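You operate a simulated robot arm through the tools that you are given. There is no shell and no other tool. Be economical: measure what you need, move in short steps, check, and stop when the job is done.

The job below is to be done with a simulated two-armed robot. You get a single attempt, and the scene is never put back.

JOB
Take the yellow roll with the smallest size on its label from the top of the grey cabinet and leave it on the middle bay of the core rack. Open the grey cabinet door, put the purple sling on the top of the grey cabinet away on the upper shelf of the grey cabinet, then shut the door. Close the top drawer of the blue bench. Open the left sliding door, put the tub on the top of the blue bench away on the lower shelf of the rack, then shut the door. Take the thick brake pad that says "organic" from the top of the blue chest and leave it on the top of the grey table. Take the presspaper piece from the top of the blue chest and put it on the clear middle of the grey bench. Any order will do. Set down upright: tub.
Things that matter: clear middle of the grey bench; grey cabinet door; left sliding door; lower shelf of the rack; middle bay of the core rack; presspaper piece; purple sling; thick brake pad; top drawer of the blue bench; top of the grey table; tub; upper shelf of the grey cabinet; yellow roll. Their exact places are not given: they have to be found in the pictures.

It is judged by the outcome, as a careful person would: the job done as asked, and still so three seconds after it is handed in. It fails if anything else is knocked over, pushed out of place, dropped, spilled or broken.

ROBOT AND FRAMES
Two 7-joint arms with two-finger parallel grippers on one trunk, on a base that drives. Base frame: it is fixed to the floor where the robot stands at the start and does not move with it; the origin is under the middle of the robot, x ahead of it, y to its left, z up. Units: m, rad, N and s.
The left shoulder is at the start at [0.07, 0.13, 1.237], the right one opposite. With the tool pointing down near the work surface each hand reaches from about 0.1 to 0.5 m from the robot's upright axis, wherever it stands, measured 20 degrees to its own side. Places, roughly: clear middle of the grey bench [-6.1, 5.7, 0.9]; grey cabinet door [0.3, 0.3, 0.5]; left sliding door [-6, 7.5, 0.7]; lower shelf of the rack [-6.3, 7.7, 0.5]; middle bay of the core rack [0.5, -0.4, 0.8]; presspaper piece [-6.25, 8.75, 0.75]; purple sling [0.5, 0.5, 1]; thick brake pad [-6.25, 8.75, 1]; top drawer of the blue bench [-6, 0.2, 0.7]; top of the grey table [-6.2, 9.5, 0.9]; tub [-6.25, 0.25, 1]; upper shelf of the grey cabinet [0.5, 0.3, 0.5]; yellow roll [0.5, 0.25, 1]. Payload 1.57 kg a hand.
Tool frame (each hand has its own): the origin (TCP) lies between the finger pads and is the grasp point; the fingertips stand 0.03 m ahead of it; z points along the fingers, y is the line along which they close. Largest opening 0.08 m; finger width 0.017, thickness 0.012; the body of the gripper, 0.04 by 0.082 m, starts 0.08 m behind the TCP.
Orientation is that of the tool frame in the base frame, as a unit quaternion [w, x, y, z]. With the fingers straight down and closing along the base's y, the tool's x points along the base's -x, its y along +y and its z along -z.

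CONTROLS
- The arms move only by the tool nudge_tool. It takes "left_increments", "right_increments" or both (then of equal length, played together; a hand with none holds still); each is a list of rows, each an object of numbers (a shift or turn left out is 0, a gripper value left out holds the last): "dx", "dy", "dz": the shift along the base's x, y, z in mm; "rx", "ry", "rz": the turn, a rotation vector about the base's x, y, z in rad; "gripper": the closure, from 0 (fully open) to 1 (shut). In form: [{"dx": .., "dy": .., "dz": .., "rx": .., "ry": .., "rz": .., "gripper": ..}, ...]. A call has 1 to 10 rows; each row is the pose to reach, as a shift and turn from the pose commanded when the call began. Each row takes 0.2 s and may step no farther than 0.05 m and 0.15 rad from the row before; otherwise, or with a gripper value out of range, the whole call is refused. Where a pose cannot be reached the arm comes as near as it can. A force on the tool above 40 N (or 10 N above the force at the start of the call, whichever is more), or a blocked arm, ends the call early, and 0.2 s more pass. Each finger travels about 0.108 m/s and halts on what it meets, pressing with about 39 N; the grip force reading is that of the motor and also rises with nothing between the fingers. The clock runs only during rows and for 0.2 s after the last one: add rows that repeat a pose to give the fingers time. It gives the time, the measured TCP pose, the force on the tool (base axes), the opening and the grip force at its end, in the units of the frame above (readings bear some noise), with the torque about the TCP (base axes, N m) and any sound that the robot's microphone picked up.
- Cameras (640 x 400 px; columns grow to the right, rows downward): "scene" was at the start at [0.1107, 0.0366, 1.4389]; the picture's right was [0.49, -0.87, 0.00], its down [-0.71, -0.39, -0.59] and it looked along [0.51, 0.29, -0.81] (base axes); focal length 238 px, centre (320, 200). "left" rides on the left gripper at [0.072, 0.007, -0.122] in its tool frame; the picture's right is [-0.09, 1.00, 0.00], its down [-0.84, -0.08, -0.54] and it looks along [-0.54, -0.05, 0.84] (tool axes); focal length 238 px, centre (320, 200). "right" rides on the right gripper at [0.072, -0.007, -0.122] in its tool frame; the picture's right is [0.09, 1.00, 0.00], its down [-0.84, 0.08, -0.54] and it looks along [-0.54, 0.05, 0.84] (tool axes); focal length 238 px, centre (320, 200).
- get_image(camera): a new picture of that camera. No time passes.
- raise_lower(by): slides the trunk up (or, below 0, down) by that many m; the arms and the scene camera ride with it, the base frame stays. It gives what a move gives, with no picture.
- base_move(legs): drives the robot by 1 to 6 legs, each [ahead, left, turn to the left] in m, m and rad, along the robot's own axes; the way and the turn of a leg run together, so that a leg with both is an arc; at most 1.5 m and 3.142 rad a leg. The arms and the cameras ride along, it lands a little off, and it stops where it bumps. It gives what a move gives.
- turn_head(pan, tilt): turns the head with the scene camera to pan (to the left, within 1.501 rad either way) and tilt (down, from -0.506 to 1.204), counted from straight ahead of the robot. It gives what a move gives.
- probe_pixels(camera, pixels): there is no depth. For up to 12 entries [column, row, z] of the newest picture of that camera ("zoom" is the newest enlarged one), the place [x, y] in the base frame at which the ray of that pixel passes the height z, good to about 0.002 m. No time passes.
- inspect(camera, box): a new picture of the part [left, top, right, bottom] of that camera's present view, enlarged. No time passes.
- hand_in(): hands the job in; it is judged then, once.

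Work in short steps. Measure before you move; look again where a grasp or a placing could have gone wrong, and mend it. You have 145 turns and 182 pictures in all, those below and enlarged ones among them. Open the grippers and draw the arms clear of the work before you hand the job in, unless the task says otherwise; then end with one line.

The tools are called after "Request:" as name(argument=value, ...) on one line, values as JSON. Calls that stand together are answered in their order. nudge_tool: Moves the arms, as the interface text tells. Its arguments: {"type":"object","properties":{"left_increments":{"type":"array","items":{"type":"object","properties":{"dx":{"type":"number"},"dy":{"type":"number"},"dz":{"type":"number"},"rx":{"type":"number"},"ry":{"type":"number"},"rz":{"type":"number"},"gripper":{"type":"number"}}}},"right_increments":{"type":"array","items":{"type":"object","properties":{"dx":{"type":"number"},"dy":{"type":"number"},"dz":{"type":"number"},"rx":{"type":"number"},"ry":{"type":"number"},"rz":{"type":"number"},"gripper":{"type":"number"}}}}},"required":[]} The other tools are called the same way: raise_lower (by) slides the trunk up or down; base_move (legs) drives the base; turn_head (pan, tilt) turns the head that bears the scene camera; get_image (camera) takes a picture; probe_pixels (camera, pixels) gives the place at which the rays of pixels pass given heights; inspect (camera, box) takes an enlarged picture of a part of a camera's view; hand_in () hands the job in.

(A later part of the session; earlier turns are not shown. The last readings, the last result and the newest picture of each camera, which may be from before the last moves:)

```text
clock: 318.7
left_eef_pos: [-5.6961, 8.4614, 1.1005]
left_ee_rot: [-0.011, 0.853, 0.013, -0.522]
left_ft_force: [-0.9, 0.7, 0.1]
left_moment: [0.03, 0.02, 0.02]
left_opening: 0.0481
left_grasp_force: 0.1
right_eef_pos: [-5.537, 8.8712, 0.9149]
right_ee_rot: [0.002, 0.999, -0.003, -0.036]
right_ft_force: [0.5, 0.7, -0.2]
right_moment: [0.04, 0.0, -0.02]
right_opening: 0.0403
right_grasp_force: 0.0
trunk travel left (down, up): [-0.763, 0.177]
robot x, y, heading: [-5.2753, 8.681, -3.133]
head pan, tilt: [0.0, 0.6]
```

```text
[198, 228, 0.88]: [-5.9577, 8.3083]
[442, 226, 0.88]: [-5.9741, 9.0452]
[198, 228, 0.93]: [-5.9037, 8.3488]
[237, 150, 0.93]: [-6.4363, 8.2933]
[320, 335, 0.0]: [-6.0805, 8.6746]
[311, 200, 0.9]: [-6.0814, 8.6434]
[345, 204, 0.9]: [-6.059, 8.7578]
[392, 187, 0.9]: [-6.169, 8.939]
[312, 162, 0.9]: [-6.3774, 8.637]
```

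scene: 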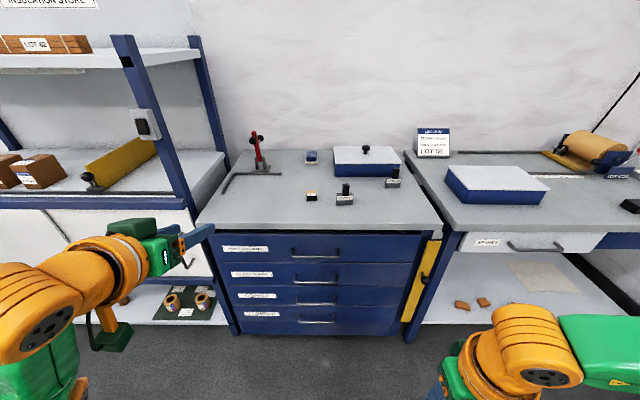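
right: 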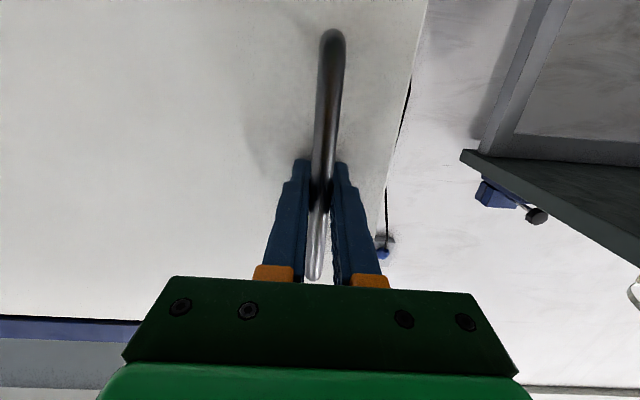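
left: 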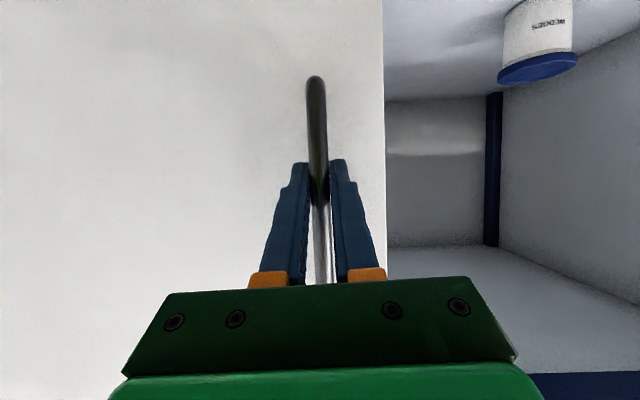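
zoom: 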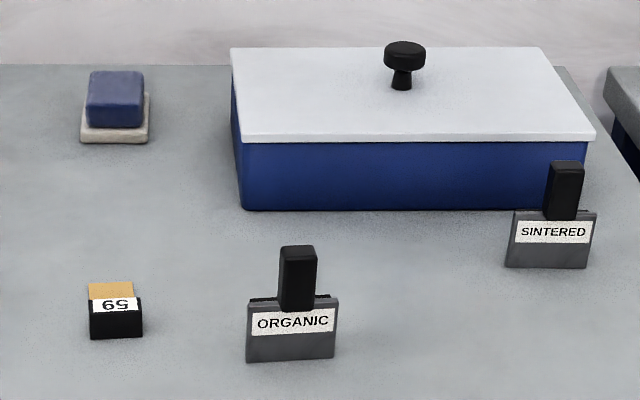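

ORGANIC pad at (345,200). The presspaper may be the tan "59" piece at (311,195). I move closer for a better look.

Request:
base_move(legs=[[0.25, 0.0, -0.008]])

Request:
turn_head(pan=0.0, tilt=0.85)

Request:
inspect(camera="scene", box=[240, 80, 440, 210])

Request:
get_image(camera="scene")

```text
clock: 320.6
left_eef_pos: [-5.944, 8.4636, 1.1]
left_ee_rot: [-0.013, 0.852, 0.01, -0.523]
left_ft_force: [0.4, 0.6, 0.4]
left_moment: [-0.01, -0.01, 0.03]
left_opening: 0.0479
left_grasp_force: 0.0
right_eef_pos: [-5.7826, 8.8705, 0.9147]
right_ee_rot: [0.002, 0.999, -0.007, -0.038]
right_ft_force: [0.3, 0.6, 0.0]
right_moment: [-0.02, 0.03, 0.01]
right_opening: 0.04
right_grasp_force: 0.0
trunk travel left (down, up): [-0.763, 0.177]
robot x, y, heading: [-5.5242, 8.6774, -3.14]
head pan, tilt: [0.0, 0.6]
```

```text
clock: 321.3
left_eef_pos: [-5.9457, 8.464, 1.0996]
left_ee_rot: [-0.013, 0.853, 0.01, -0.522]
left_ft_force: [-0.4, -0.2, 0.0]
left_moment: [-0.04, 0.01, 0.01]
left_opening: 0.0478
left_grasp_force: 0.0
right_eef_pos: [-5.784, 8.8717, 0.9142]
right_ee_rot: [0.002, 0.999, -0.007, -0.036]
right_ft_force: [-0.4, 0.6, -0.8]
right_moment: [0.02, 0.0, -0.01]
right_opening: 0.04
right_grasp_force: 0.1
trunk travel left (down, up): [-0.763, 0.177]
robot x, y, heading: [-5.5253, 8.6774, -3.135]
head pan, tilt: [0.0, 0.85]
```

```text
3.08 times, centred on (340, 145) of scene
```

zoom: 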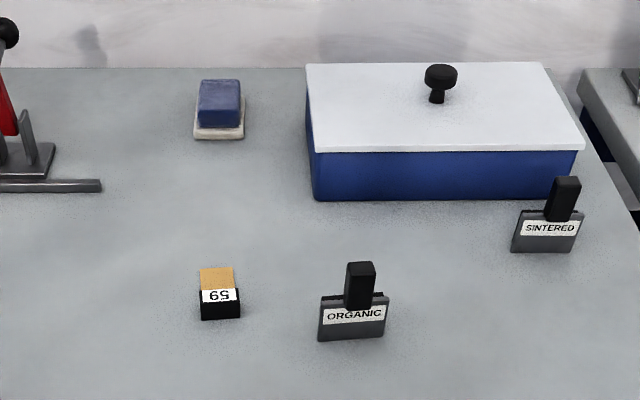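

```text
41 pictures are left
```

scene: 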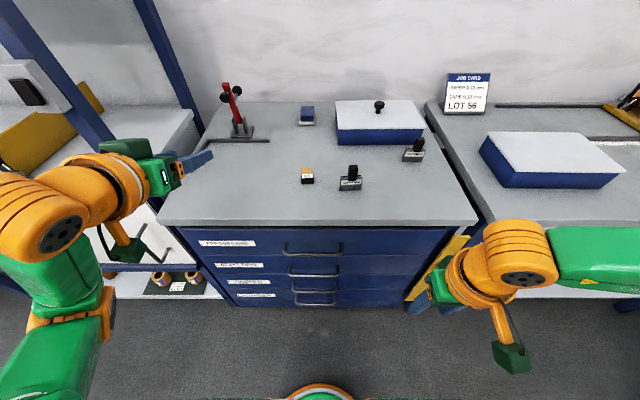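

I zoom at the two candidate pieces and the job card.

Request:
inspect(camera="scene", box=[290, 155, 325, 190])

Request:
inspect(camera="scene", box=[292, 98, 327, 130])

Request:
inspect(camera="scene", box=[435, 65, 500, 120])

```text
11.43 times, centred on (308, 172) of scene
```

zoom: 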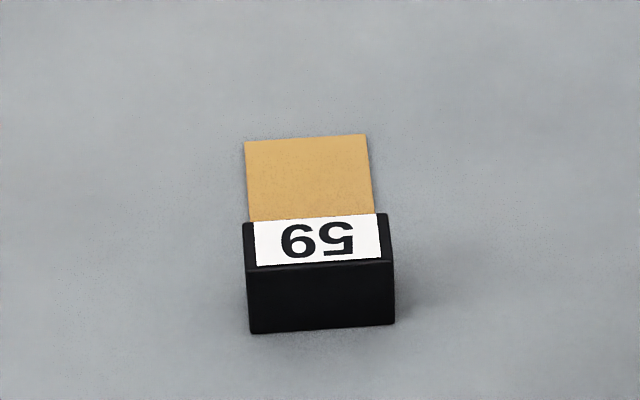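

```text
12.50 times, centred on (310, 114) of scene
```

zoom: 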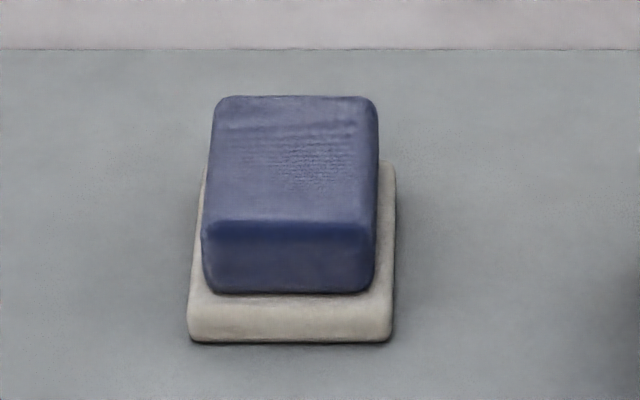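

```text
7.27 times, centred on (468, 92) of scene
```

zoom: 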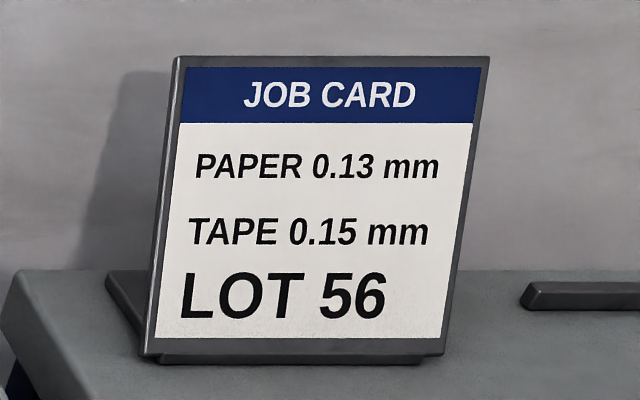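

The tan sheet with the black "59" grip block is the presspaper piece. I probe both objects' key points in the present view.

Request:
probe_pixels(camera="scene", pixels=[[350.5, 190.5, 0.9], [350.5, 190.5, 0.86], [353, 166, 0.93], [353, 166, 0.9], [308, 184, 0.9], [308, 184, 0.86], [308, 176, 0.88], [157, 224, 0.88], [477, 221, 0.88], [157, 224, 0.84], [540, 155, 0.9], [440, 190, 0.88]])

Request:
get_image(camera="right")

```text
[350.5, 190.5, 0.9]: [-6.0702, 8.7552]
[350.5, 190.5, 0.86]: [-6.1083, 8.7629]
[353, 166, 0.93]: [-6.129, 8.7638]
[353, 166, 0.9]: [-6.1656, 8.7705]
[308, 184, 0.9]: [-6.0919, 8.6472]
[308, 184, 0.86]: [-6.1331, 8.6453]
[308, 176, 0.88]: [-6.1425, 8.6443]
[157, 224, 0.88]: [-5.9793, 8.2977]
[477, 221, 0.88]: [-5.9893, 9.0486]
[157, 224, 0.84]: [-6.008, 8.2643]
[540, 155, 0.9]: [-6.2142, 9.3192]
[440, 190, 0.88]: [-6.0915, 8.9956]
```

```text
37 pictures are left
```

right: 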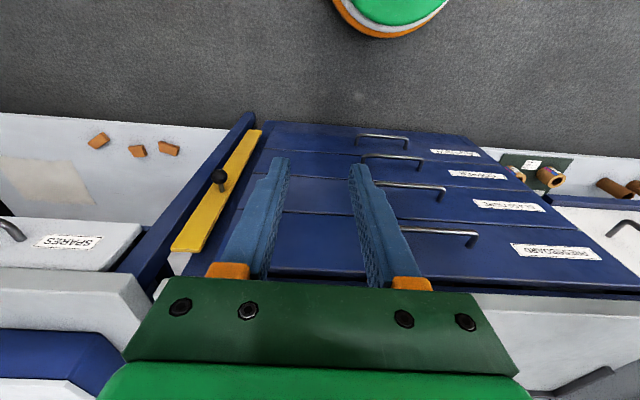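

Chest top ≈0.87; pad knob ≈(-6.135,8.765), 59 block ≈(-6.13,8.645). I raise the right hand, go ahead 0.13, and put it over the pad for a close look.

Request:
nudge_tool(right_increments=[{"dz": 45, "gripper": 0}, {"dz": 90}, {"dz": 135}])

Request:
base_move(legs=[[0.13, 0, 0]])

Request:
nudge_tool(right_increments=[{"dx": -40, "dy": -20, "ry": -0.035}, {"dx": -80, "dy": -40, "ry": -0.07}, {"dx": -120, "dy": -60, "ry": -0.07}, {"dx": -160, "dy": -85, "ry": -0.07}, {"dx": -200, "dy": -106, "ry": -0.07}])

Request:
get_image(camera="right")

```text
clock: 322.1
left_eef_pos: [-5.946, 8.4635, 1.0996]
left_ee_rot: [-0.013, 0.852, 0.009, -0.523]
left_ft_force: [-0.1, -0.2, -0.5]
left_moment: [-0.01, 0.02, 0.01]
left_opening: 0.0483
left_grasp_force: 0.0
right_eef_pos: [-5.7831, 8.8718, 1.0486]
right_ee_rot: [0.001, 0.999, -0.007, -0.036]
right_ft_force: [0.5, 0.1, 0.0]
right_moment: [0.03, 0.03, 0.01]
right_opening: 0.0801
right_grasp_force: 0.1
trunk travel left (down, up): [-0.763, 0.177]
robot x, y, heading: [-5.5259, 8.6781, -3.141]
head pan, tilt: [0.0, 0.85]
```

```text
clock: 323.4
left_eef_pos: [-6.072, 8.4631, 1.0997]
left_ee_rot: [-0.013, 0.852, 0.01, -0.523]
left_ft_force: [0.0, 0.2, 0.9]
left_moment: [0.0, 0.02, -0.03]
left_opening: 0.0482
left_grasp_force: 0.0
right_eef_pos: [-5.911, 8.871, 1.05]
right_ee_rot: [0.002, 0.999, -0.007, -0.038]
right_ft_force: [0.4, 0.4, 0.4]
right_moment: [-0.02, -0.01, 0.01]
right_opening: 0.0802
right_grasp_force: 0.1
trunk travel left (down, up): [-0.763, 0.177]
robot x, y, heading: [-5.6551, 8.6809, -3.141]
head pan, tilt: [0.0, 0.85]
```

```text
clock: 324.6
left_eef_pos: [-6.0757, 8.4605, 1.0983]
left_ee_rot: [-0.015, 0.853, 0.011, -0.522]
left_ft_force: [0.2, -0.7, -1.0]
left_moment: [-0.02, 0.0, -0.01]
left_opening: 0.048
left_grasp_force: 0.1
right_eef_pos: [-6.1122, 8.7654, 1.0517]
right_ee_rot: [-0.001, 1.0, -0.005, -0.003]
right_ft_force: [-0.6, 0.2, -0.9]
right_moment: [-0.06, -0.06, 0.01]
right_opening: 0.0802
right_grasp_force: 0.0
trunk travel left (down, up): [-0.763, 0.177]
robot x, y, heading: [-5.6524, 8.6766, -3.136]
head pan, tilt: [0.0, 0.85]
```

```text
36 pictures are left
```

right: 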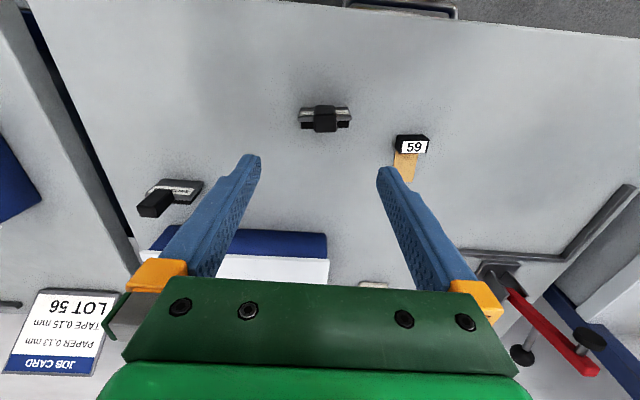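

Pad knob at right px (325,120), 59 block at (413,143). Probing them.

Request:
probe_pixels(camera="right", pixels=[[325, 121, 0.925], [325, 121, 0.91], [300, 112, 0.89], [352, 112, 0.89], [325, 130, 0.925], [325, 107, 0.9], [412, 143, 0.885], [395, 143, 0.885], [429, 143, 0.885], [412, 135, 0.87], [403, 180, 0.866], [412, 154, 0.885]])

Request:
inspect(camera="right", box=[280, 80, 450, 200])

```text
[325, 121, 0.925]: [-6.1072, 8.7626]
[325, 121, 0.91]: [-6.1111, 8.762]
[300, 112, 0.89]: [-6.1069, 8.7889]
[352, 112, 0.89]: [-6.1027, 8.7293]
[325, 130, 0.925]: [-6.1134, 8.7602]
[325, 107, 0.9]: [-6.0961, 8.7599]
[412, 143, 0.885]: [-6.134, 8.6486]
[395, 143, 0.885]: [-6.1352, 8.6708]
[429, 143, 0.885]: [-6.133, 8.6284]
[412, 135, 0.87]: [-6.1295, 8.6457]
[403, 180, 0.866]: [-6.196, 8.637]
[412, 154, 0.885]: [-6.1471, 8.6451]
```

```text
3.33 times, centred on (365, 140) of right
```

zoom: 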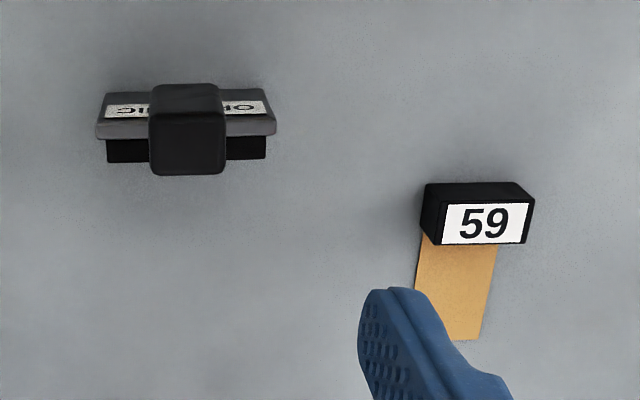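

Pad knob ≈(-6.108,8.762). I descend to TCP 0.95 above it and look.

Request:
nudge_tool(right_increments=[{"dx": 3, "dy": -3, "dz": -40}, {"dx": 3, "dy": -3, "dz": -80}, {"dx": 3, "dy": -3, "dz": -105}])

Request:
get_image(camera="right")

Request:
inspect(camera="scene", box=[270, 100, 430, 220])

```text
clock: 325.4
left_eef_pos: [-6.0758, 8.4647, 1.1002]
left_ee_rot: [-0.012, 0.852, 0.011, -0.523]
left_ft_force: [0.1, -0.1, 0.2]
left_moment: [0.0, 0.02, 0.0]
left_opening: 0.048
left_grasp_force: 0.1
right_eef_pos: [-6.1069, 8.7642, 0.9453]
right_ee_rot: [0.001, 1.0, -0.007, -0.001]
right_ft_force: [-0.8, 0.9, 0.0]
right_moment: [-0.01, 0.02, 0.0]
right_opening: 0.0802
right_grasp_force: 0.0
trunk travel left (down, up): [-0.763, 0.177]
robot x, y, heading: [-5.6567, 8.682, -3.144]
head pan, tilt: [0.0, 0.85]
```

```text
34 pictures are left
```

right: 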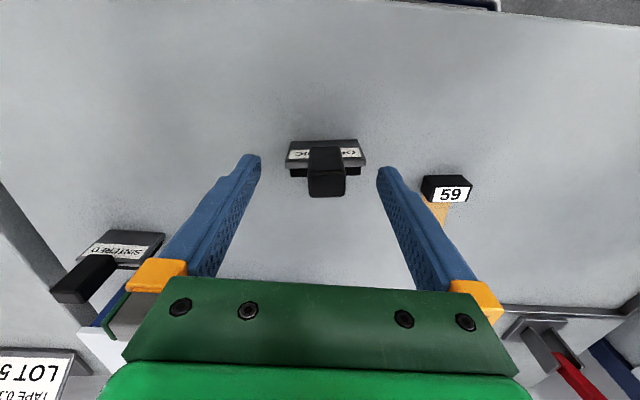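

```text
3.33 times, centred on (350, 160) of scene
```

zoom: 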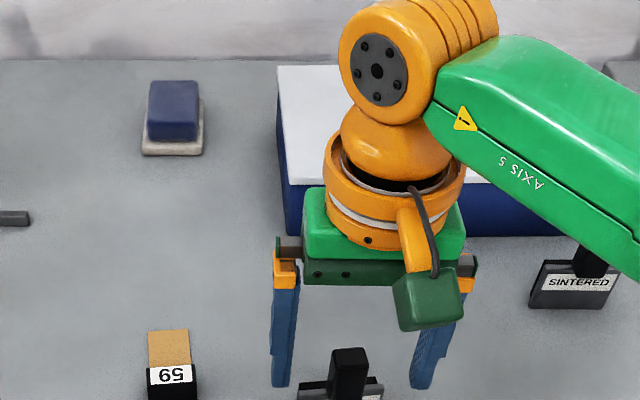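

Fingertips are level with the plate top, knob between them. Shift 4 mm and close, then lift.

Request:
nudge_tool(right_increments=[{"dy": -4}, {"dy": -4, "gripper": 1}, {"dy": -4, "gripper": 1}, {"dy": -4, "gripper": 1}, {"dy": -4, "gripper": 1}, {"dy": -4, "dz": 30}, {"dy": -4, "dz": 70}])

Request:
get_image(camera="right")

```text
clock: 327.0
left_eef_pos: [-6.0748, 8.4634, 1.0985]
left_ee_rot: [-0.013, 0.852, 0.01, -0.523]
left_ft_force: [-0.9, 0.1, 0.5]
left_moment: [0.02, -0.01, 0.01]
left_opening: 0.0483
left_grasp_force: 0.2
right_eef_pos: [-6.1089, 8.7582, 1.0168]
right_ee_rot: [0.002, 1.0, -0.007, -0.002]
right_ft_force: [-0.6, -0.1, -1.5]
right_moment: [0.04, -0.03, 0.04]
right_opening: 0.0222
right_grasp_force: 34.5
trunk travel left (down, up): [-0.763, 0.177]
robot x, y, heading: [-5.6537, 8.6791, -3.144]
head pan, tilt: [0.0, 0.85]
```

```text
32 pictures are left
```

right: 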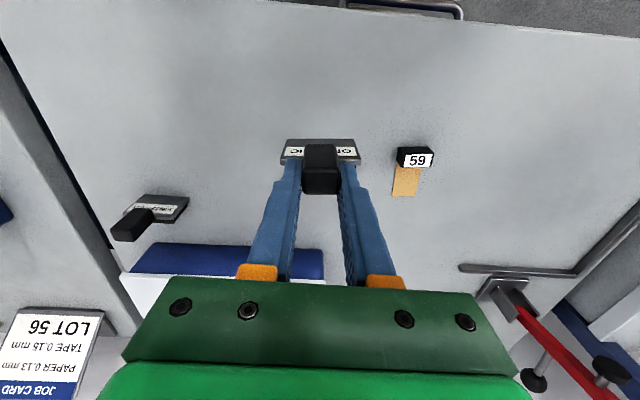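

Pad held. Raise 0.12, back off 0.25, move right 0.7 to the grey table, and look.

Request:
raise_lower(by=0.12)

Request:
base_move(legs=[[-0.2, 0, 0.0], [0, -0.68, 0]])

Request:
turn_head(pan=0.0, tilt=0.85)

Request:
get_image(camera="scene")

Request:
get_image(camera="right")

```text
clock: 328.5
left_eef_pos: [-6.0762, 8.4632, 1.2196]
left_ee_rot: [-0.013, 0.853, 0.009, -0.522]
left_ft_force: [0.2, -0.2, 0.5]
left_moment: [-0.01, 0.0, 0.01]
left_opening: 0.048
left_grasp_force: 0.1
right_eef_pos: [-6.1101, 8.759, 1.1349]
right_ee_rot: [0.002, 1.0, -0.007, -0.002]
right_ft_force: [0.6, -0.3, -1.2]
right_moment: [-0.04, 0.02, 0.01]
right_opening: 0.0221
right_grasp_force: 34.9
trunk travel left (down, up): [-0.883, 0.057]
robot x, y, heading: [-5.6536, 8.6791, -3.136]
head pan, tilt: [0.0, 0.85]
```

```text
clock: 333.5
left_eef_pos: [-5.8797, 9.1469, 1.2178]
left_ee_rot: [-0.009, 0.852, 0.017, -0.523]
left_ft_force: [0.6, -0.7, 0.8]
left_moment: [0.0, 0.02, -0.03]
left_opening: 0.0478
left_grasp_force: 0.1
right_eef_pos: [-5.9198, 9.4433, 1.1356]
right_ee_rot: [0.001, 1.0, 0.001, -0.001]
right_ft_force: [-0.3, -0.7, -2.6]
right_moment: [0.03, -0.01, -0.01]
right_opening: 0.0213
right_grasp_force: 34.6
trunk travel left (down, up): [-0.883, 0.057]
robot x, y, heading: [-5.4613, 9.3697, -3.123]
head pan, tilt: [0.0, 0.85]
```

```text
clock: 334.1
left_eef_pos: [-5.881, 9.1485, 1.2191]
left_ee_rot: [-0.008, 0.852, 0.017, -0.523]
left_ft_force: [-0.8, 0.4, -0.7]
left_moment: [0.01, -0.02, 0.0]
left_opening: 0.0483
left_grasp_force: 0.1
right_eef_pos: [-5.919, 9.4432, 1.1358]
right_ee_rot: [0.002, 1.0, 0.001, -0.003]
right_ft_force: [-0.2, -0.5, -2.0]
right_moment: [0.02, 0.02, 0.01]
right_opening: 0.0213
right_grasp_force: 34.6
trunk travel left (down, up): [-0.883, 0.057]
robot x, y, heading: [-5.4624, 9.3707, -3.126]
head pan, tilt: [0.0, 0.85]
```

```text
31 pictures are left
```

scene: 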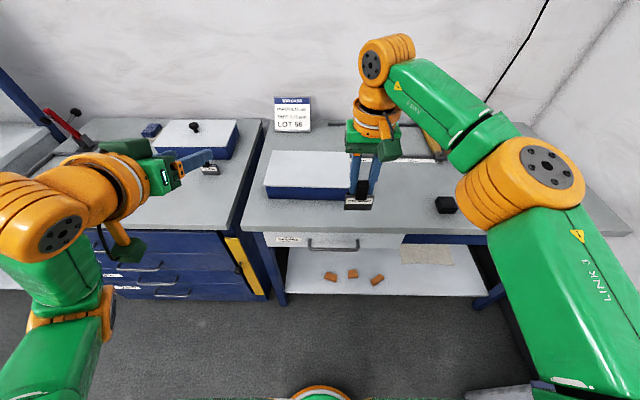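

```text
30 pictures are left
```

right: 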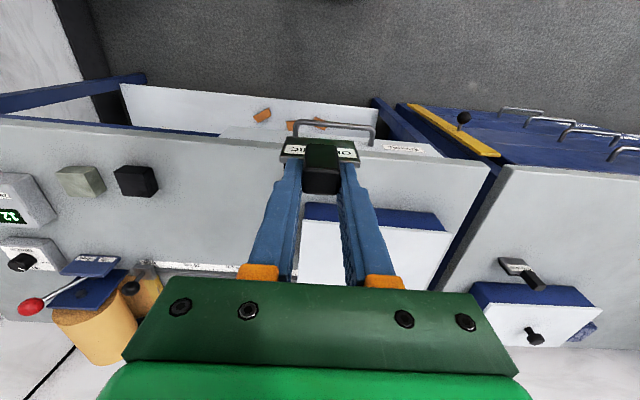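

Free table area lies between the tray and the black cube (right px ≈(230,185)). Probe positions.

Request:
probe_pixels(camera="right", pixels=[[230, 185, 0.87], [302, 206, 0.9], [302, 206, 0.87], [158, 185, 0.87], [200, 138, 0.87], [300, 290, 0.9]])

Request:
probe_pixels(camera="scene", pixels=[[400, 205, 0.87], [435, 205, 0.87], [400, 234, 0.87], [345, 200, 0.87], [345, 160, 0.92], [242, 229, 0.87]])

```text
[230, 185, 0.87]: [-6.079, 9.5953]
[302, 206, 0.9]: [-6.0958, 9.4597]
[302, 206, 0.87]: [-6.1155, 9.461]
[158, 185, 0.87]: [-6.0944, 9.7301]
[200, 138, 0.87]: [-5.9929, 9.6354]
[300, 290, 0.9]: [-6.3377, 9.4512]
```

```text
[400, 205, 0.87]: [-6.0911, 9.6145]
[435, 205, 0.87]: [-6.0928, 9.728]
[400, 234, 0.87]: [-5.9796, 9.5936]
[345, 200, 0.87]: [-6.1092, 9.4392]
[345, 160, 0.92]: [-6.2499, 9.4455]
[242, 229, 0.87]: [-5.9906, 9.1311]
```

Table top ≈0.87. Drive ahead 0.17, then move the hand to y 9.595 and descend to 0.965.

Request:
base_move(legs=[[0.17, 0, -0.015]])

Request:
nudge_tool(right_increments=[{"dy": 40}, {"dy": 80}, {"dy": 120}, {"dy": 150}, {"dy": 150, "dz": -45}, {"dy": 150, "dz": -90}, {"dy": 150, "dz": -130}, {"dy": 150, "dz": -168}])

Request:
get_image(camera="right")

Request:
get_image(camera="scene")

```text
clock: 335.6
left_eef_pos: [-6.0513, 9.1548, 1.2204]
left_ee_rot: [-0.014, 0.851, 0.009, -0.524]
left_ft_force: [0.4, 0.4, 0.6]
left_moment: [0.0, 0.05, -0.02]
left_opening: 0.0479
left_grasp_force: 0.0
right_eef_pos: [-6.0857, 9.4498, 1.1368]
right_ee_rot: [0.002, 1.0, -0.008, -0.004]
right_ft_force: [0.4, 0.5, -1.7]
right_moment: [0.03, 0.02, 0.02]
right_opening: 0.0217
right_grasp_force: 34.5
trunk travel left (down, up): [-0.883, 0.057]
robot x, y, heading: [-5.6343, 9.3693, 3.14]
head pan, tilt: [0.0, 0.85]
```

```text
clock: 337.4
left_eef_pos: [-6.0556, 9.1545, 1.2197]
left_ee_rot: [-0.014, 0.853, 0.008, -0.522]
left_ft_force: [0.3, -0.2, -0.2]
left_moment: [-0.02, -0.03, 0.0]
left_opening: 0.0482
left_grasp_force: 0.0
right_eef_pos: [-6.0901, 9.5992, 0.9661]
right_ee_rot: [0.001, 1.0, -0.007, -0.001]
right_ft_force: [0.4, 0.3, -2.7]
right_moment: [-0.03, -0.02, -0.01]
right_opening: 0.0215
right_grasp_force: 34.3
trunk travel left (down, up): [-0.883, 0.057]
robot x, y, heading: [-5.6348, 9.3713, 3.14]
head pan, tilt: [0.0, 0.85]
```

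```text
29 pictures are left
```

right: 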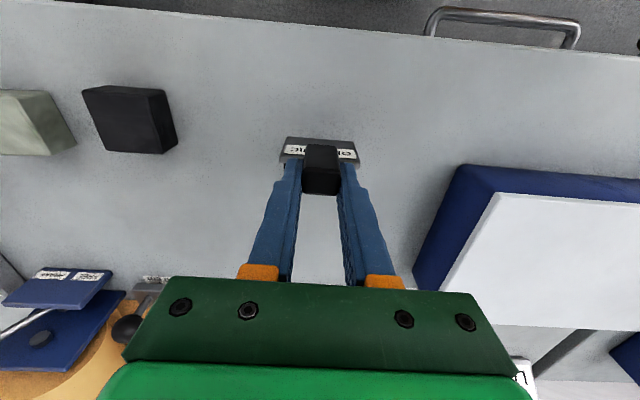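

```text
28 pictures are left
```

scene: 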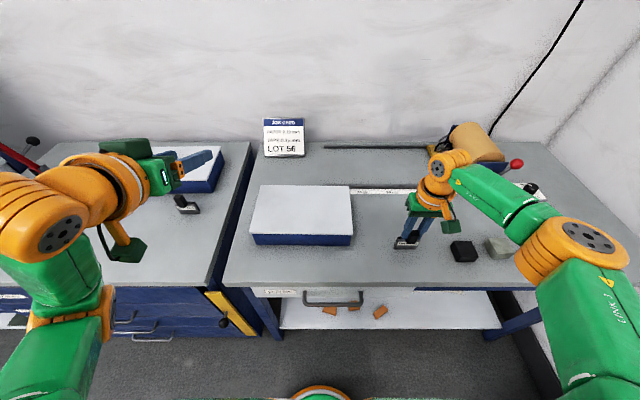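

Good free spot. Lower in small steps until contact.

Request:
nudge_tool(right_increments=[{"dz": -5}, {"dz": -10}, {"dz": -14}, {"dz": -18}, {"dz": -22}])

```text
clock: 338.6
left_eef_pos: [-6.0559, 9.1541, 1.2195]
left_ee_rot: [-0.013, 0.853, 0.009, -0.522]
left_ft_force: [1.1, 0.2, -0.2]
left_moment: [-0.01, 0.0, 0.04]
left_opening: 0.0479
left_grasp_force: 0.0
right_eef_pos: [-6.0897, 9.6001, 0.946]
right_ee_rot: [0.002, 1.0, -0.007, -0.002]
right_ft_force: [0.0, 0.9, -2.4]
right_moment: [0.0, 0.05, -0.01]
right_opening: 0.0213
right_grasp_force: 34.3
trunk travel left (down, up): [-0.883, 0.057]
robot x, y, heading: [-5.6342, 9.3673, 3.141]
head pan, tilt: [0.0, 0.85]
```

No contact yet at 0.946; continue in 4 mm steps.

Request:
nudge_tool(right_increments=[{"dz": -4}, {"dz": -8}, {"dz": -12}, {"dz": -16}, {"dz": -20}])

Request:
get_image(camera="right")

```text
clock: 339.2
left_eef_pos: [-6.0489, 9.1532, 1.2213]
left_ee_rot: [-0.013, 0.851, 0.009, -0.525]
left_ft_force: [-0.1, -0.8, 0.0]
left_moment: [0.02, 0.0, -0.02]
left_opening: 0.048
left_grasp_force: 0.1
right_eef_pos: [-6.0886, 9.6014, 0.9449]
right_ee_rot: [0.002, 1.0, -0.01, -0.009]
right_ft_force: [4.1, 1.8, 16.4]
right_moment: [0.05, -0.4, 0.09]
right_opening: 0.0215
right_grasp_force: 34.4
trunk travel left (down, up): [-0.883, 0.057]
robot x, y, heading: [-5.6321, 9.3672, 3.14]
head pan, tilt: [0.0, 0.85]
stopped in row 3 (right hand): the force on the tool passed its limit at 46 N (the readings are from after the stop); the commanded pose is now the measured one
```

```text
27 pictures are left
```

right: 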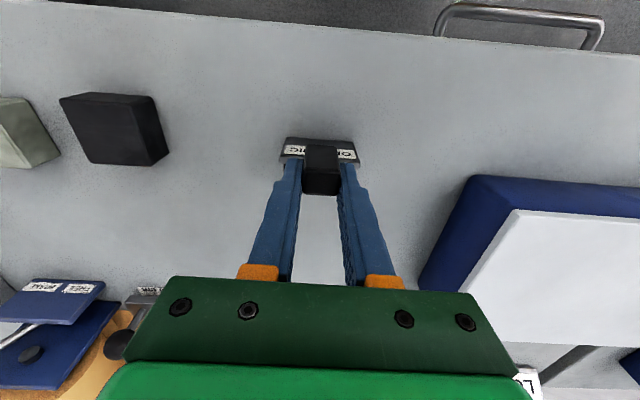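

Contact at 0.944. Ease 1 mm, open, wait, and rise.

Request:
nudge_tool(right_increments=[{"dz": 1}, {"dz": 1, "gripper": 0.5}, {"dz": 1, "gripper": 0}, {"dz": 1}, {"dz": 1}, {"dz": 40}, {"dz": 85}, {"dz": 130}, {"dz": 175}])

Request:
get_image(camera="right")

```text
clock: 341.2
left_eef_pos: [-6.0547, 9.1532, 1.2196]
left_ee_rot: [-0.014, 0.853, 0.009, -0.522]
left_ft_force: [0.7, 0.7, 0.3]
left_moment: [-0.02, 0.0, 0.01]
left_opening: 0.048
left_grasp_force: 0.0
right_eef_pos: [-6.092, 9.6009, 1.1165]
right_ee_rot: [0.002, 1.0, -0.01, -0.007]
right_ft_force: [0.0, 0.0, -0.1]
right_moment: [0.02, 0.0, -0.02]
right_opening: 0.08
right_grasp_force: 0.0
trunk travel left (down, up): [-0.883, 0.057]
robot x, y, heading: [-5.6322, 9.3674, 3.142]
head pan, tilt: [0.0, 0.85]
```

```text
26 pictures are left
```

right: 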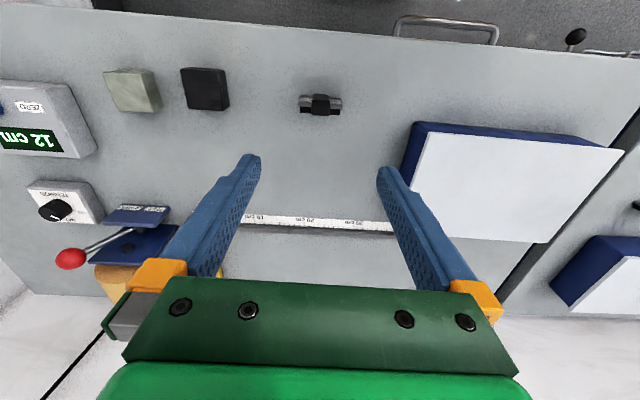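

Pad stands on the table. I back off, bring both hands in, and return to the chest for the 59 piece (robot y≈8.56).

Request:
base_move(legs=[[-0.2, 0, 0]])

Request:
nudge_tool(right_increments=[{"dy": -40}, {"dy": -80}, {"dy": -120}, {"dy": -145}], left_increments=[{"dx": 25, "dy": 10}, {"dx": 50, "dy": 20}, {"dx": 75, "dy": 30}, {"dx": 100, "dy": 30}])

Request:
base_move(legs=[[0, 0.807, 0], [0.2, 0, 0]])

Request:
get_image(camera="right")

```text
clock: 342.8
left_eef_pos: [-5.8601, 9.1545, 1.2175]
left_ee_rot: [-0.013, 0.853, 0.009, -0.521]
left_ft_force: [-0.6, -0.7, -0.6]
left_moment: [0.04, -0.02, 0.0]
left_opening: 0.0479
left_grasp_force: 0.0
right_eef_pos: [-5.8963, 9.6008, 1.1136]
right_ee_rot: [0.002, 1.0, -0.01, -0.005]
right_ft_force: [-1.2, 0.5, -0.6]
right_moment: [0.0, -0.03, -0.01]
right_opening: 0.0799
right_grasp_force: 0.0
trunk travel left (down, up): [-0.883, 0.057]
robot x, y, heading: [-5.4367, 9.371, 3.141]
head pan, tilt: [0.0, 0.85]
```

```text
clock: 343.8
left_eef_pos: [-5.8099, 9.1748, 1.2754]
left_ee_rot: [-0.014, 0.853, 0.01, -0.522]
left_ft_force: [0.6, 1.1, 0.2]
left_moment: [-0.01, 0.0, -0.06]
left_opening: 0.048
left_grasp_force: 0.2
left hand out of reach, approached as far as the arm can: row 1, 2, 3, 4
right_eef_pos: [-5.8926, 9.4555, 1.1151]
right_ee_rot: [0.001, 1.0, -0.008, -0.008]
right_ft_force: [0.2, -0.2, -0.4]
right_moment: [0.02, 0.06, -0.01]
right_opening: 0.0798
right_grasp_force: 0.0
trunk travel left (down, up): [-0.883, 0.057]
robot x, y, heading: [-5.4335, 9.3669, 3.145]
head pan, tilt: [0.0, 0.85]
```

```text
clock: 349.3
left_eef_pos: [-6.0013, 8.3658, 1.2773]
left_ee_rot: [-0.014, 0.852, 0.009, -0.524]
left_ft_force: [-0.6, 0.5, 0.5]
left_moment: [-0.01, -0.02, -0.05]
left_opening: 0.0476
left_grasp_force: 0.0
right_eef_pos: [-6.0851, 8.6467, 1.1162]
right_ee_rot: [0.002, 1.0, -0.008, -0.009]
right_ft_force: [0.0, 0.5, -0.5]
right_moment: [0.0, 0.06, 0.0]
right_opening: 0.0799
right_grasp_force: 0.1
trunk travel left (down, up): [-0.883, 0.057]
robot x, y, heading: [-5.6276, 8.5616, -3.143]
head pan, tilt: [0.0, 0.85]
```

```text
25 pictures are left
```

right: 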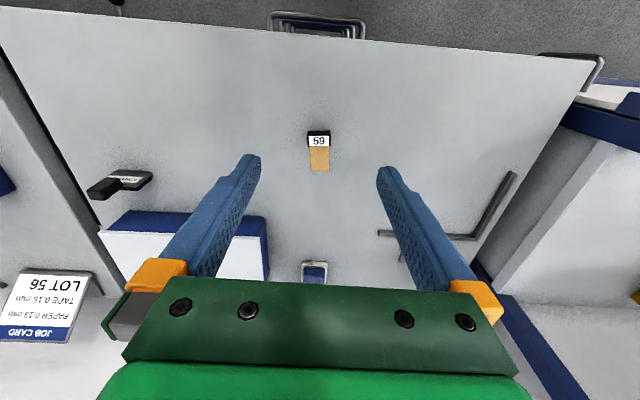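

Block at right px (318,137). Probe and descend partly.

Request:
probe_pixels(camera="right", pixels=[[318, 137, 0.885], [318, 133, 0.87], [318, 147, 0.885], [307, 141, 0.885], [330, 141, 0.885], [319, 171, 0.866]])

```text
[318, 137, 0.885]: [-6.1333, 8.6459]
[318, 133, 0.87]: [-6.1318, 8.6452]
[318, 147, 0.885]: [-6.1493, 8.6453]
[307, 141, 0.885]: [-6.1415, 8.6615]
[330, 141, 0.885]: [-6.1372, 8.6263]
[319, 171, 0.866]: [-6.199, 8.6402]
```

Block ≈(-6.14,8.645), width 0.033. Drive ahead 0.035 and lower over it to z≈0.93, then check.

Request:
base_move(legs=[[0.035, 0, 0]])

Request:
nudge_tool(right_increments=[{"dx": -18, "dz": -40}, {"dx": -20, "dz": -85}, {"dx": -20, "dz": -130}, {"dx": -20, "dz": -170}, {"dx": -20, "dz": -186}, {"dx": -20, "dz": -186}])

Request:
get_image(camera="right")

```text
clock: 350.2
left_eef_pos: [-6.0329, 8.3651, 1.2782]
left_ee_rot: [-0.013, 0.852, 0.01, -0.524]
left_ft_force: [0.2, 0.1, -0.1]
left_moment: [0.02, 0.04, 0.01]
left_opening: 0.0482
left_grasp_force: 0.0
right_eef_pos: [-6.1168, 8.6451, 1.1173]
right_ee_rot: [0.002, 1.0, -0.007, -0.011]
right_ft_force: [-0.4, 0.1, 1.1]
right_moment: [0.02, 0.05, -0.02]
right_opening: 0.08
right_grasp_force: 0.0
trunk travel left (down, up): [-0.883, 0.057]
robot x, y, heading: [-5.6659, 8.556, -3.139]
head pan, tilt: [0.0, 0.85]
```

```text
clock: 351.6
left_eef_pos: [-6.0399, 8.3646, 1.2752]
left_ee_rot: [-0.013, 0.852, 0.01, -0.523]
left_ft_force: [-0.1, 0.4, -0.9]
left_moment: [0.03, 0.01, -0.03]
left_opening: 0.048
left_grasp_force: 0.0
right_eef_pos: [-6.1375, 8.6487, 0.9367]
right_ee_rot: [0.002, 1.0, -0.008, -0.007]
right_ft_force: [-0.5, -0.1, -0.4]
right_moment: [0.01, -0.01, 0.02]
right_opening: 0.0798
right_grasp_force: 0.1
right hand out of reach, approached as far as the arm can: row 4, 5, 6
trunk travel left (down, up): [-0.883, 0.057]
robot x, y, heading: [-5.6665, 8.5596, -3.139]
head pan, tilt: [0.0, 0.85]
```

```text
24 pictures are left
```

right: 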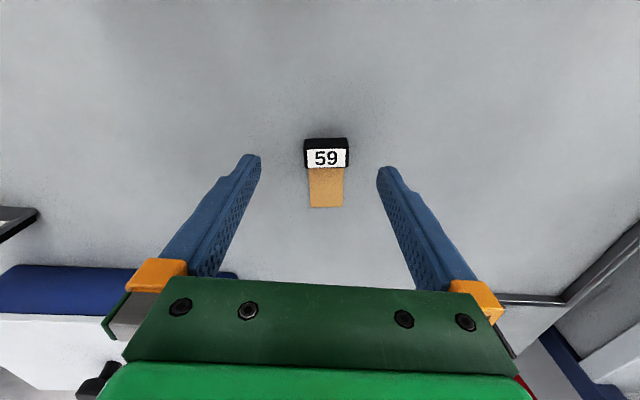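

Aligned; block 5 mm to -y. Lower with the trunk 36 mm and shift, then close and lift.

Request:
raise_lower(by=-0.035)

Request:
nudge_tool(right_increments=[{"dy": -5}, {"dy": -5}, {"dy": -5, "gripper": 1}, {"dy": -5, "gripper": 1}, {"dy": -5, "gripper": 1}, {"dy": -5, "gripper": 1}])

Request:
get_image(camera="right")

```text
clock: 352.4
left_eef_pos: [-6.0401, 8.3658, 1.2406]
left_ee_rot: [-0.013, 0.853, 0.01, -0.522]
left_ft_force: [-0.3, -0.2, -0.5]
left_moment: [-0.02, 0.04, 0.03]
left_opening: 0.048
left_grasp_force: 0.1
right_eef_pos: [-6.1364, 8.6489, 0.9009]
right_ee_rot: [0.001, 1.0, -0.008, -0.007]
right_ft_force: [0.0, -1.1, 1.3]
right_moment: [0.01, 0.0, 0.03]
right_opening: 0.0797
right_grasp_force: 0.1
trunk travel left (down, up): [-0.848, 0.092]
robot x, y, heading: [-5.6623, 8.5578, -3.141]
head pan, tilt: [0.0, 0.85]
```

```text
clock: 353.8
left_eef_pos: [-6.041, 8.3651, 1.2401]
left_ee_rot: [-0.012, 0.853, 0.01, -0.522]
left_ft_force: [-0.3, -1.2, 0.0]
left_moment: [-0.04, 0.0, 0.03]
left_opening: 0.048
left_grasp_force: 0.0
right_eef_pos: [-6.1373, 8.6432, 0.9013]
right_ee_rot: [0.001, 1.0, -0.008, -0.007]
right_ft_force: [0.1, 0.0, -0.1]
right_moment: [0.02, -0.02, 0.01]
right_opening: 0.0355
right_grasp_force: 39.5
trunk travel left (down, up): [-0.848, 0.092]
robot x, y, heading: [-5.6621, 8.5641, -3.137]
head pan, tilt: [0.0, 0.85]
```

```text
23 pictures are left
```

right: 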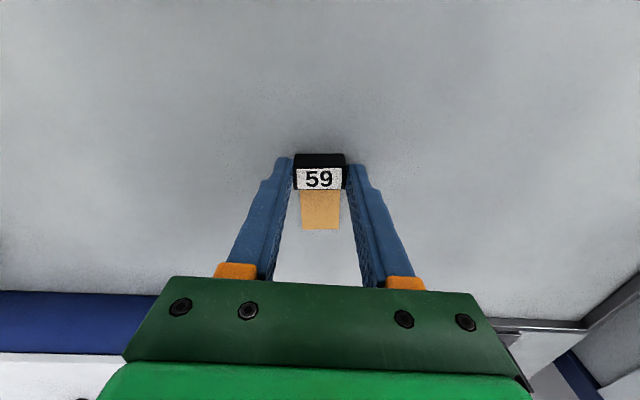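

Piece gripped. Lift, back off 0.45, and drive left 2.8 m to the grey bench; look.

Request:
raise_lower(by=0.09)

Request:
nudge_tool(right_increments=[{"dz": 40, "dx": 10}, {"dz": 80, "dx": 30}])

Request:
base_move(legs=[[-0.45, 0, -0.004], [0, 1.4, 0], [0, 1.4, 0]])

Request:
turn_head(pan=0.1, tilt=0.6)

Request:
get_image(camera="scene")

Request:
get_image(camera="right")

```text
clock: 355.0
left_eef_pos: [-6.0401, 8.3655, 1.3307]
left_ee_rot: [-0.013, 0.853, 0.009, -0.522]
left_ft_force: [0.0, 0.2, -0.4]
left_moment: [-0.02, -0.02, 0.0]
left_opening: 0.0481
left_grasp_force: 0.1
right_eef_pos: [-6.1376, 8.6441, 0.9925]
right_ee_rot: [0.001, 1.0, -0.007, -0.007]
right_ft_force: [0.1, 0.1, -0.9]
right_moment: [-0.02, -0.01, 0.0]
right_opening: 0.0355
right_grasp_force: 39.1
trunk travel left (down, up): [-0.938, 0.002]
robot x, y, heading: [-5.6665, 8.5597, -3.141]
head pan, tilt: [0.0, 0.85]
```

```text
clock: 355.6
left_eef_pos: [-6.039, 8.3659, 1.3309]
left_ee_rot: [-0.013, 0.852, 0.01, -0.523]
left_ft_force: [0.3, -0.4, 0.4]
left_moment: [0.0, 0.0, 0.02]
left_opening: 0.0481
left_grasp_force: 0.0
right_eef_pos: [-6.1039, 8.6457, 1.0732]
right_ee_rot: [0.001, 1.0, -0.009, -0.008]
right_ft_force: [0.4, -0.6, 0.0]
right_moment: [0.0, -0.01, 0.0]
right_opening: 0.0357
right_grasp_force: 39.1
trunk travel left (down, up): [-0.938, 0.002]
robot x, y, heading: [-5.6662, 8.5579, -3.144]
head pan, tilt: [0.0, 0.85]
```

```text
clock: 371.2
left_eef_pos: [-5.5868, 5.6264, 1.3316]
left_ee_rot: [-0.013, 0.852, 0.009, -0.523]
left_ft_force: [-0.1, -0.1, -0.1]
left_moment: [-0.01, -0.04, -0.03]
left_opening: 0.0479
left_grasp_force: 0.0
right_eef_pos: [-5.6514, 5.9044, 1.0725]
right_ee_rot: [0.003, 1.0, -0.007, -0.007]
right_ft_force: [-0.1, 0.5, -0.6]
right_moment: [0.0, 0.01, 0.02]
right_opening: 0.0345
right_grasp_force: 38.8
trunk travel left (down, up): [-0.938, 0.002]
robot x, y, heading: [-5.2123, 5.8152, -3.141]
head pan, tilt: [0.0, 0.85]
```

```text
clock: 372.0
left_eef_pos: [-5.5863, 5.6259, 1.3309]
left_ee_rot: [-0.012, 0.853, 0.011, -0.522]
left_ft_force: [-0.2, 0.4, -0.5]
left_moment: [0.01, 0.0, 0.03]
left_opening: 0.048
left_grasp_force: 0.0
right_eef_pos: [-5.6503, 5.9045, 1.0734]
right_ee_rot: [0.002, 1.0, -0.007, -0.006]
right_ft_force: [-1.2, -0.2, 0.0]
right_moment: [0.0, -0.01, -0.03]
right_opening: 0.0346
right_grasp_force: 39.0
trunk travel left (down, up): [-0.938, 0.002]
robot x, y, heading: [-5.2108, 5.8185, -3.14]
head pan, tilt: [0.099, 0.6]
```

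```text
22 pictures are left
```

scene: 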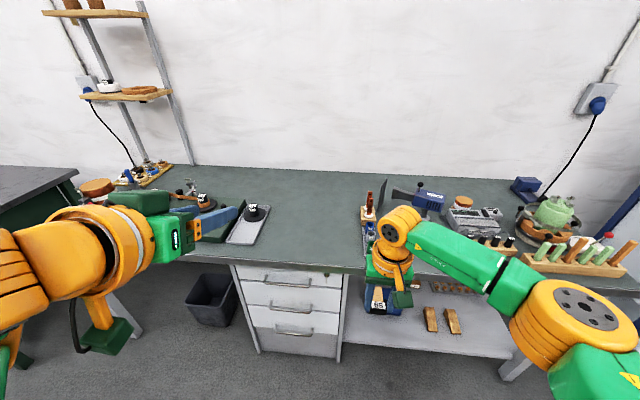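

```text
21 pictures are left
```

right: 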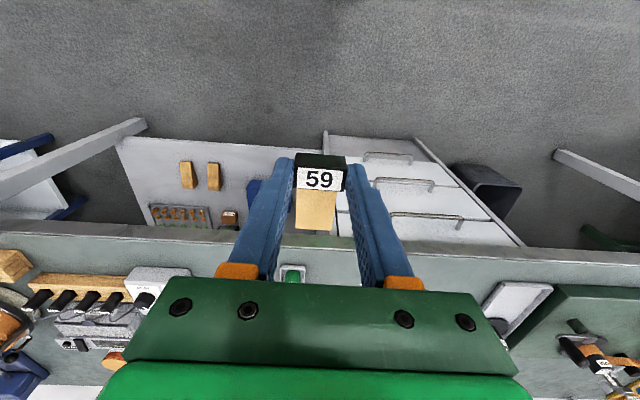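

The clear middle of the grey bench is px (275–350, 180–260). Probe it.

Request:
probe_pixels(camera="scene", pixels=[[312, 225, 0.87], [312, 268, 0.87], [262, 225, 0.87], [355, 225, 0.87], [312, 190, 0.87], [250, 268, 0.87]])

Request:
probe_pixels(camera="right", pixels=[[400, 242, 0.87], [480, 300, 0.87], [305, 280, 0.87], [400, 242, 0.9]])

Request:
inspect(camera="scene", box=[220, 160, 420, 285])

```text
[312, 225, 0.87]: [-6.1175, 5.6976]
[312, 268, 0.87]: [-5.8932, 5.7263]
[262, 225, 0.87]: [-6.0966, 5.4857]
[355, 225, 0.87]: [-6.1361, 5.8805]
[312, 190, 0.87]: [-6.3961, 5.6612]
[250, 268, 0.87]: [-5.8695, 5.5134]
```

```text
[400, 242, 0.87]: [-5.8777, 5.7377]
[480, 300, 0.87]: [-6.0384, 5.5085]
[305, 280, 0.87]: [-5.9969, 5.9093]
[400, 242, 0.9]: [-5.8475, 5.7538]
```

```text
3.20 times, centred on (320, 222) of scene
```

zoom: 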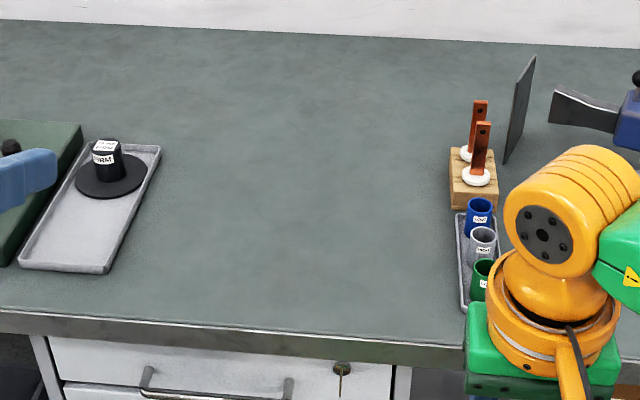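

Bench top ≈0.87, clear zone y 5.5–5.87. Move left 0.208, ahead 0.345, then lower the trunk and look.

Request:
base_move(legs=[[0, 0.208, 0], [0.345, 0, 0]])

Request:
nudge_tool(right_increments=[{"dx": -20, "dz": 0}, {"dx": -45, "dz": 0}])

Request:
raise_lower(by=-0.13)

Request:
get_image(camera="right")

Request:
get_image(camera="scene")

```text
clock: 375.5
left_eef_pos: [-5.9259, 5.4163, 1.3322]
left_ee_rot: [-0.013, 0.852, 0.01, -0.524]
left_ft_force: [0.3, 0.3, -1.1]
left_moment: [0.02, -0.03, 0.05]
left_opening: 0.0481
left_grasp_force: 0.0
right_eef_pos: [-5.992, 5.6952, 1.0747]
right_ee_rot: [0.002, 1.0, -0.009, -0.009]
right_ft_force: [0.8, -0.3, 0.0]
right_moment: [0.0, 0.01, 0.0]
right_opening: 0.0343
right_grasp_force: 39.3
trunk travel left (down, up): [-0.938, 0.002]
robot x, y, heading: [-5.5532, 5.6071, -3.135]
head pan, tilt: [0.099, 0.6]
```

```text
clock: 376.1
left_eef_pos: [-5.9293, 5.4147, 1.3288]
left_ee_rot: [-0.013, 0.852, 0.011, -0.523]
left_ft_force: [0.1, 0.1, -0.3]
left_moment: [-0.01, -0.01, -0.04]
left_opening: 0.0481
left_grasp_force: 0.1
right_eef_pos: [-6.0362, 5.6936, 1.0735]
right_ee_rot: [0.0, 1.0, -0.006, -0.006]
right_ft_force: [0.8, 0.2, -0.2]
right_moment: [0.0, -0.03, -0.03]
right_opening: 0.0349
right_grasp_force: 39.1
right hand out of reach, approached as far as the arm can: row 2
trunk travel left (down, up): [-0.938, 0.002]
robot x, y, heading: [-5.5539, 5.6086, -3.138]
head pan, tilt: [0.099, 0.6]
```

```text
clock: 377.7
left_eef_pos: [-5.9306, 5.4165, 1.1997]
left_ee_rot: [-0.012, 0.853, 0.01, -0.522]
left_ft_force: [0.3, 0.0, 0.1]
left_moment: [0.0, -0.02, -0.01]
left_opening: 0.0477
left_grasp_force: 0.0
right_eef_pos: [-6.0362, 5.6953, 0.9433]
right_ee_rot: [0.001, 1.0, -0.008, -0.007]
right_ft_force: [0.9, -0.1, -0.4]
right_moment: [-0.04, -0.01, -0.03]
right_opening: 0.0349
right_grasp_force: 38.9
trunk travel left (down, up): [-0.808, 0.132]
robot x, y, heading: [-5.5517, 5.6105, -3.137]
head pan, tilt: [0.099, 0.6]
```

```text
19 pictures are left
```

right: 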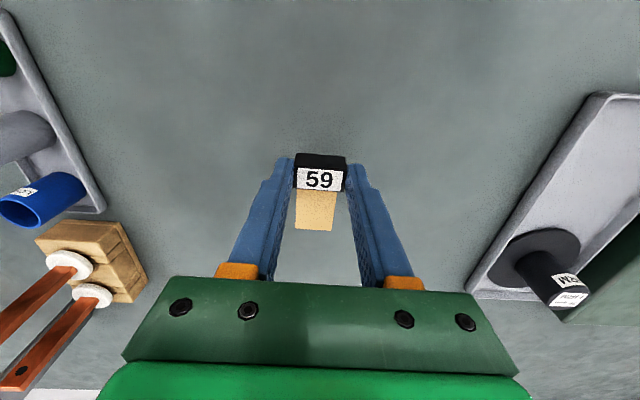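

```text
18 pictures are left
```

scene: 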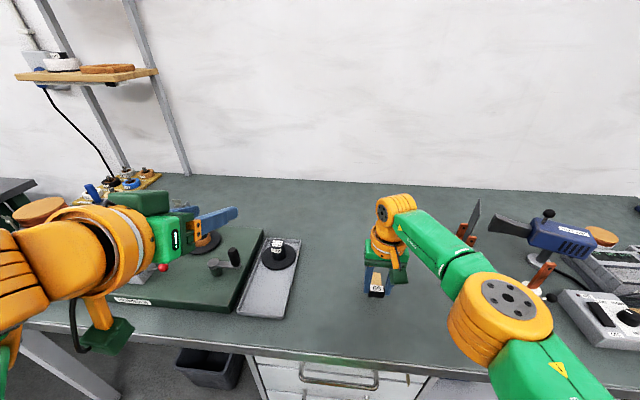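

In the clear middle. Extend 40 mm further and lower to just above, then step to contact.

Request:
nudge_tool(right_increments=[{"dx": -25}, {"dx": -40}, {"dx": -40, "dz": -15}, {"dx": -40, "dz": -28}, {"dx": -40, "dz": -32}, {"dx": -40, "dz": -36}, {"dx": -40, "dz": -40}])

```text
clock: 379.3
left_eef_pos: [-5.9303, 5.4178, 1.1999]
left_ee_rot: [-0.012, 0.852, 0.011, -0.523]
left_ft_force: [0.1, -0.1, 0.1]
left_moment: [0.01, 0.0, 0.06]
left_opening: 0.0481
left_grasp_force: 0.0
right_eef_pos: [-6.0383, 5.7067, 0.913]
right_ee_rot: [0.001, 1.0, -0.007, -0.008]
right_ft_force: [0.9, -0.1, 0.1]
right_moment: [-0.02, -0.03, 0.0]
right_opening: 0.0348
right_grasp_force: 38.9
right hand out of reach, approached as far as the arm can: row 1, 2, 3, 4, 5, 6, 7
trunk travel left (down, up): [-0.808, 0.132]
robot x, y, heading: [-5.5571, 5.6075, -3.141]
head pan, tilt: [0.099, 0.6]
```

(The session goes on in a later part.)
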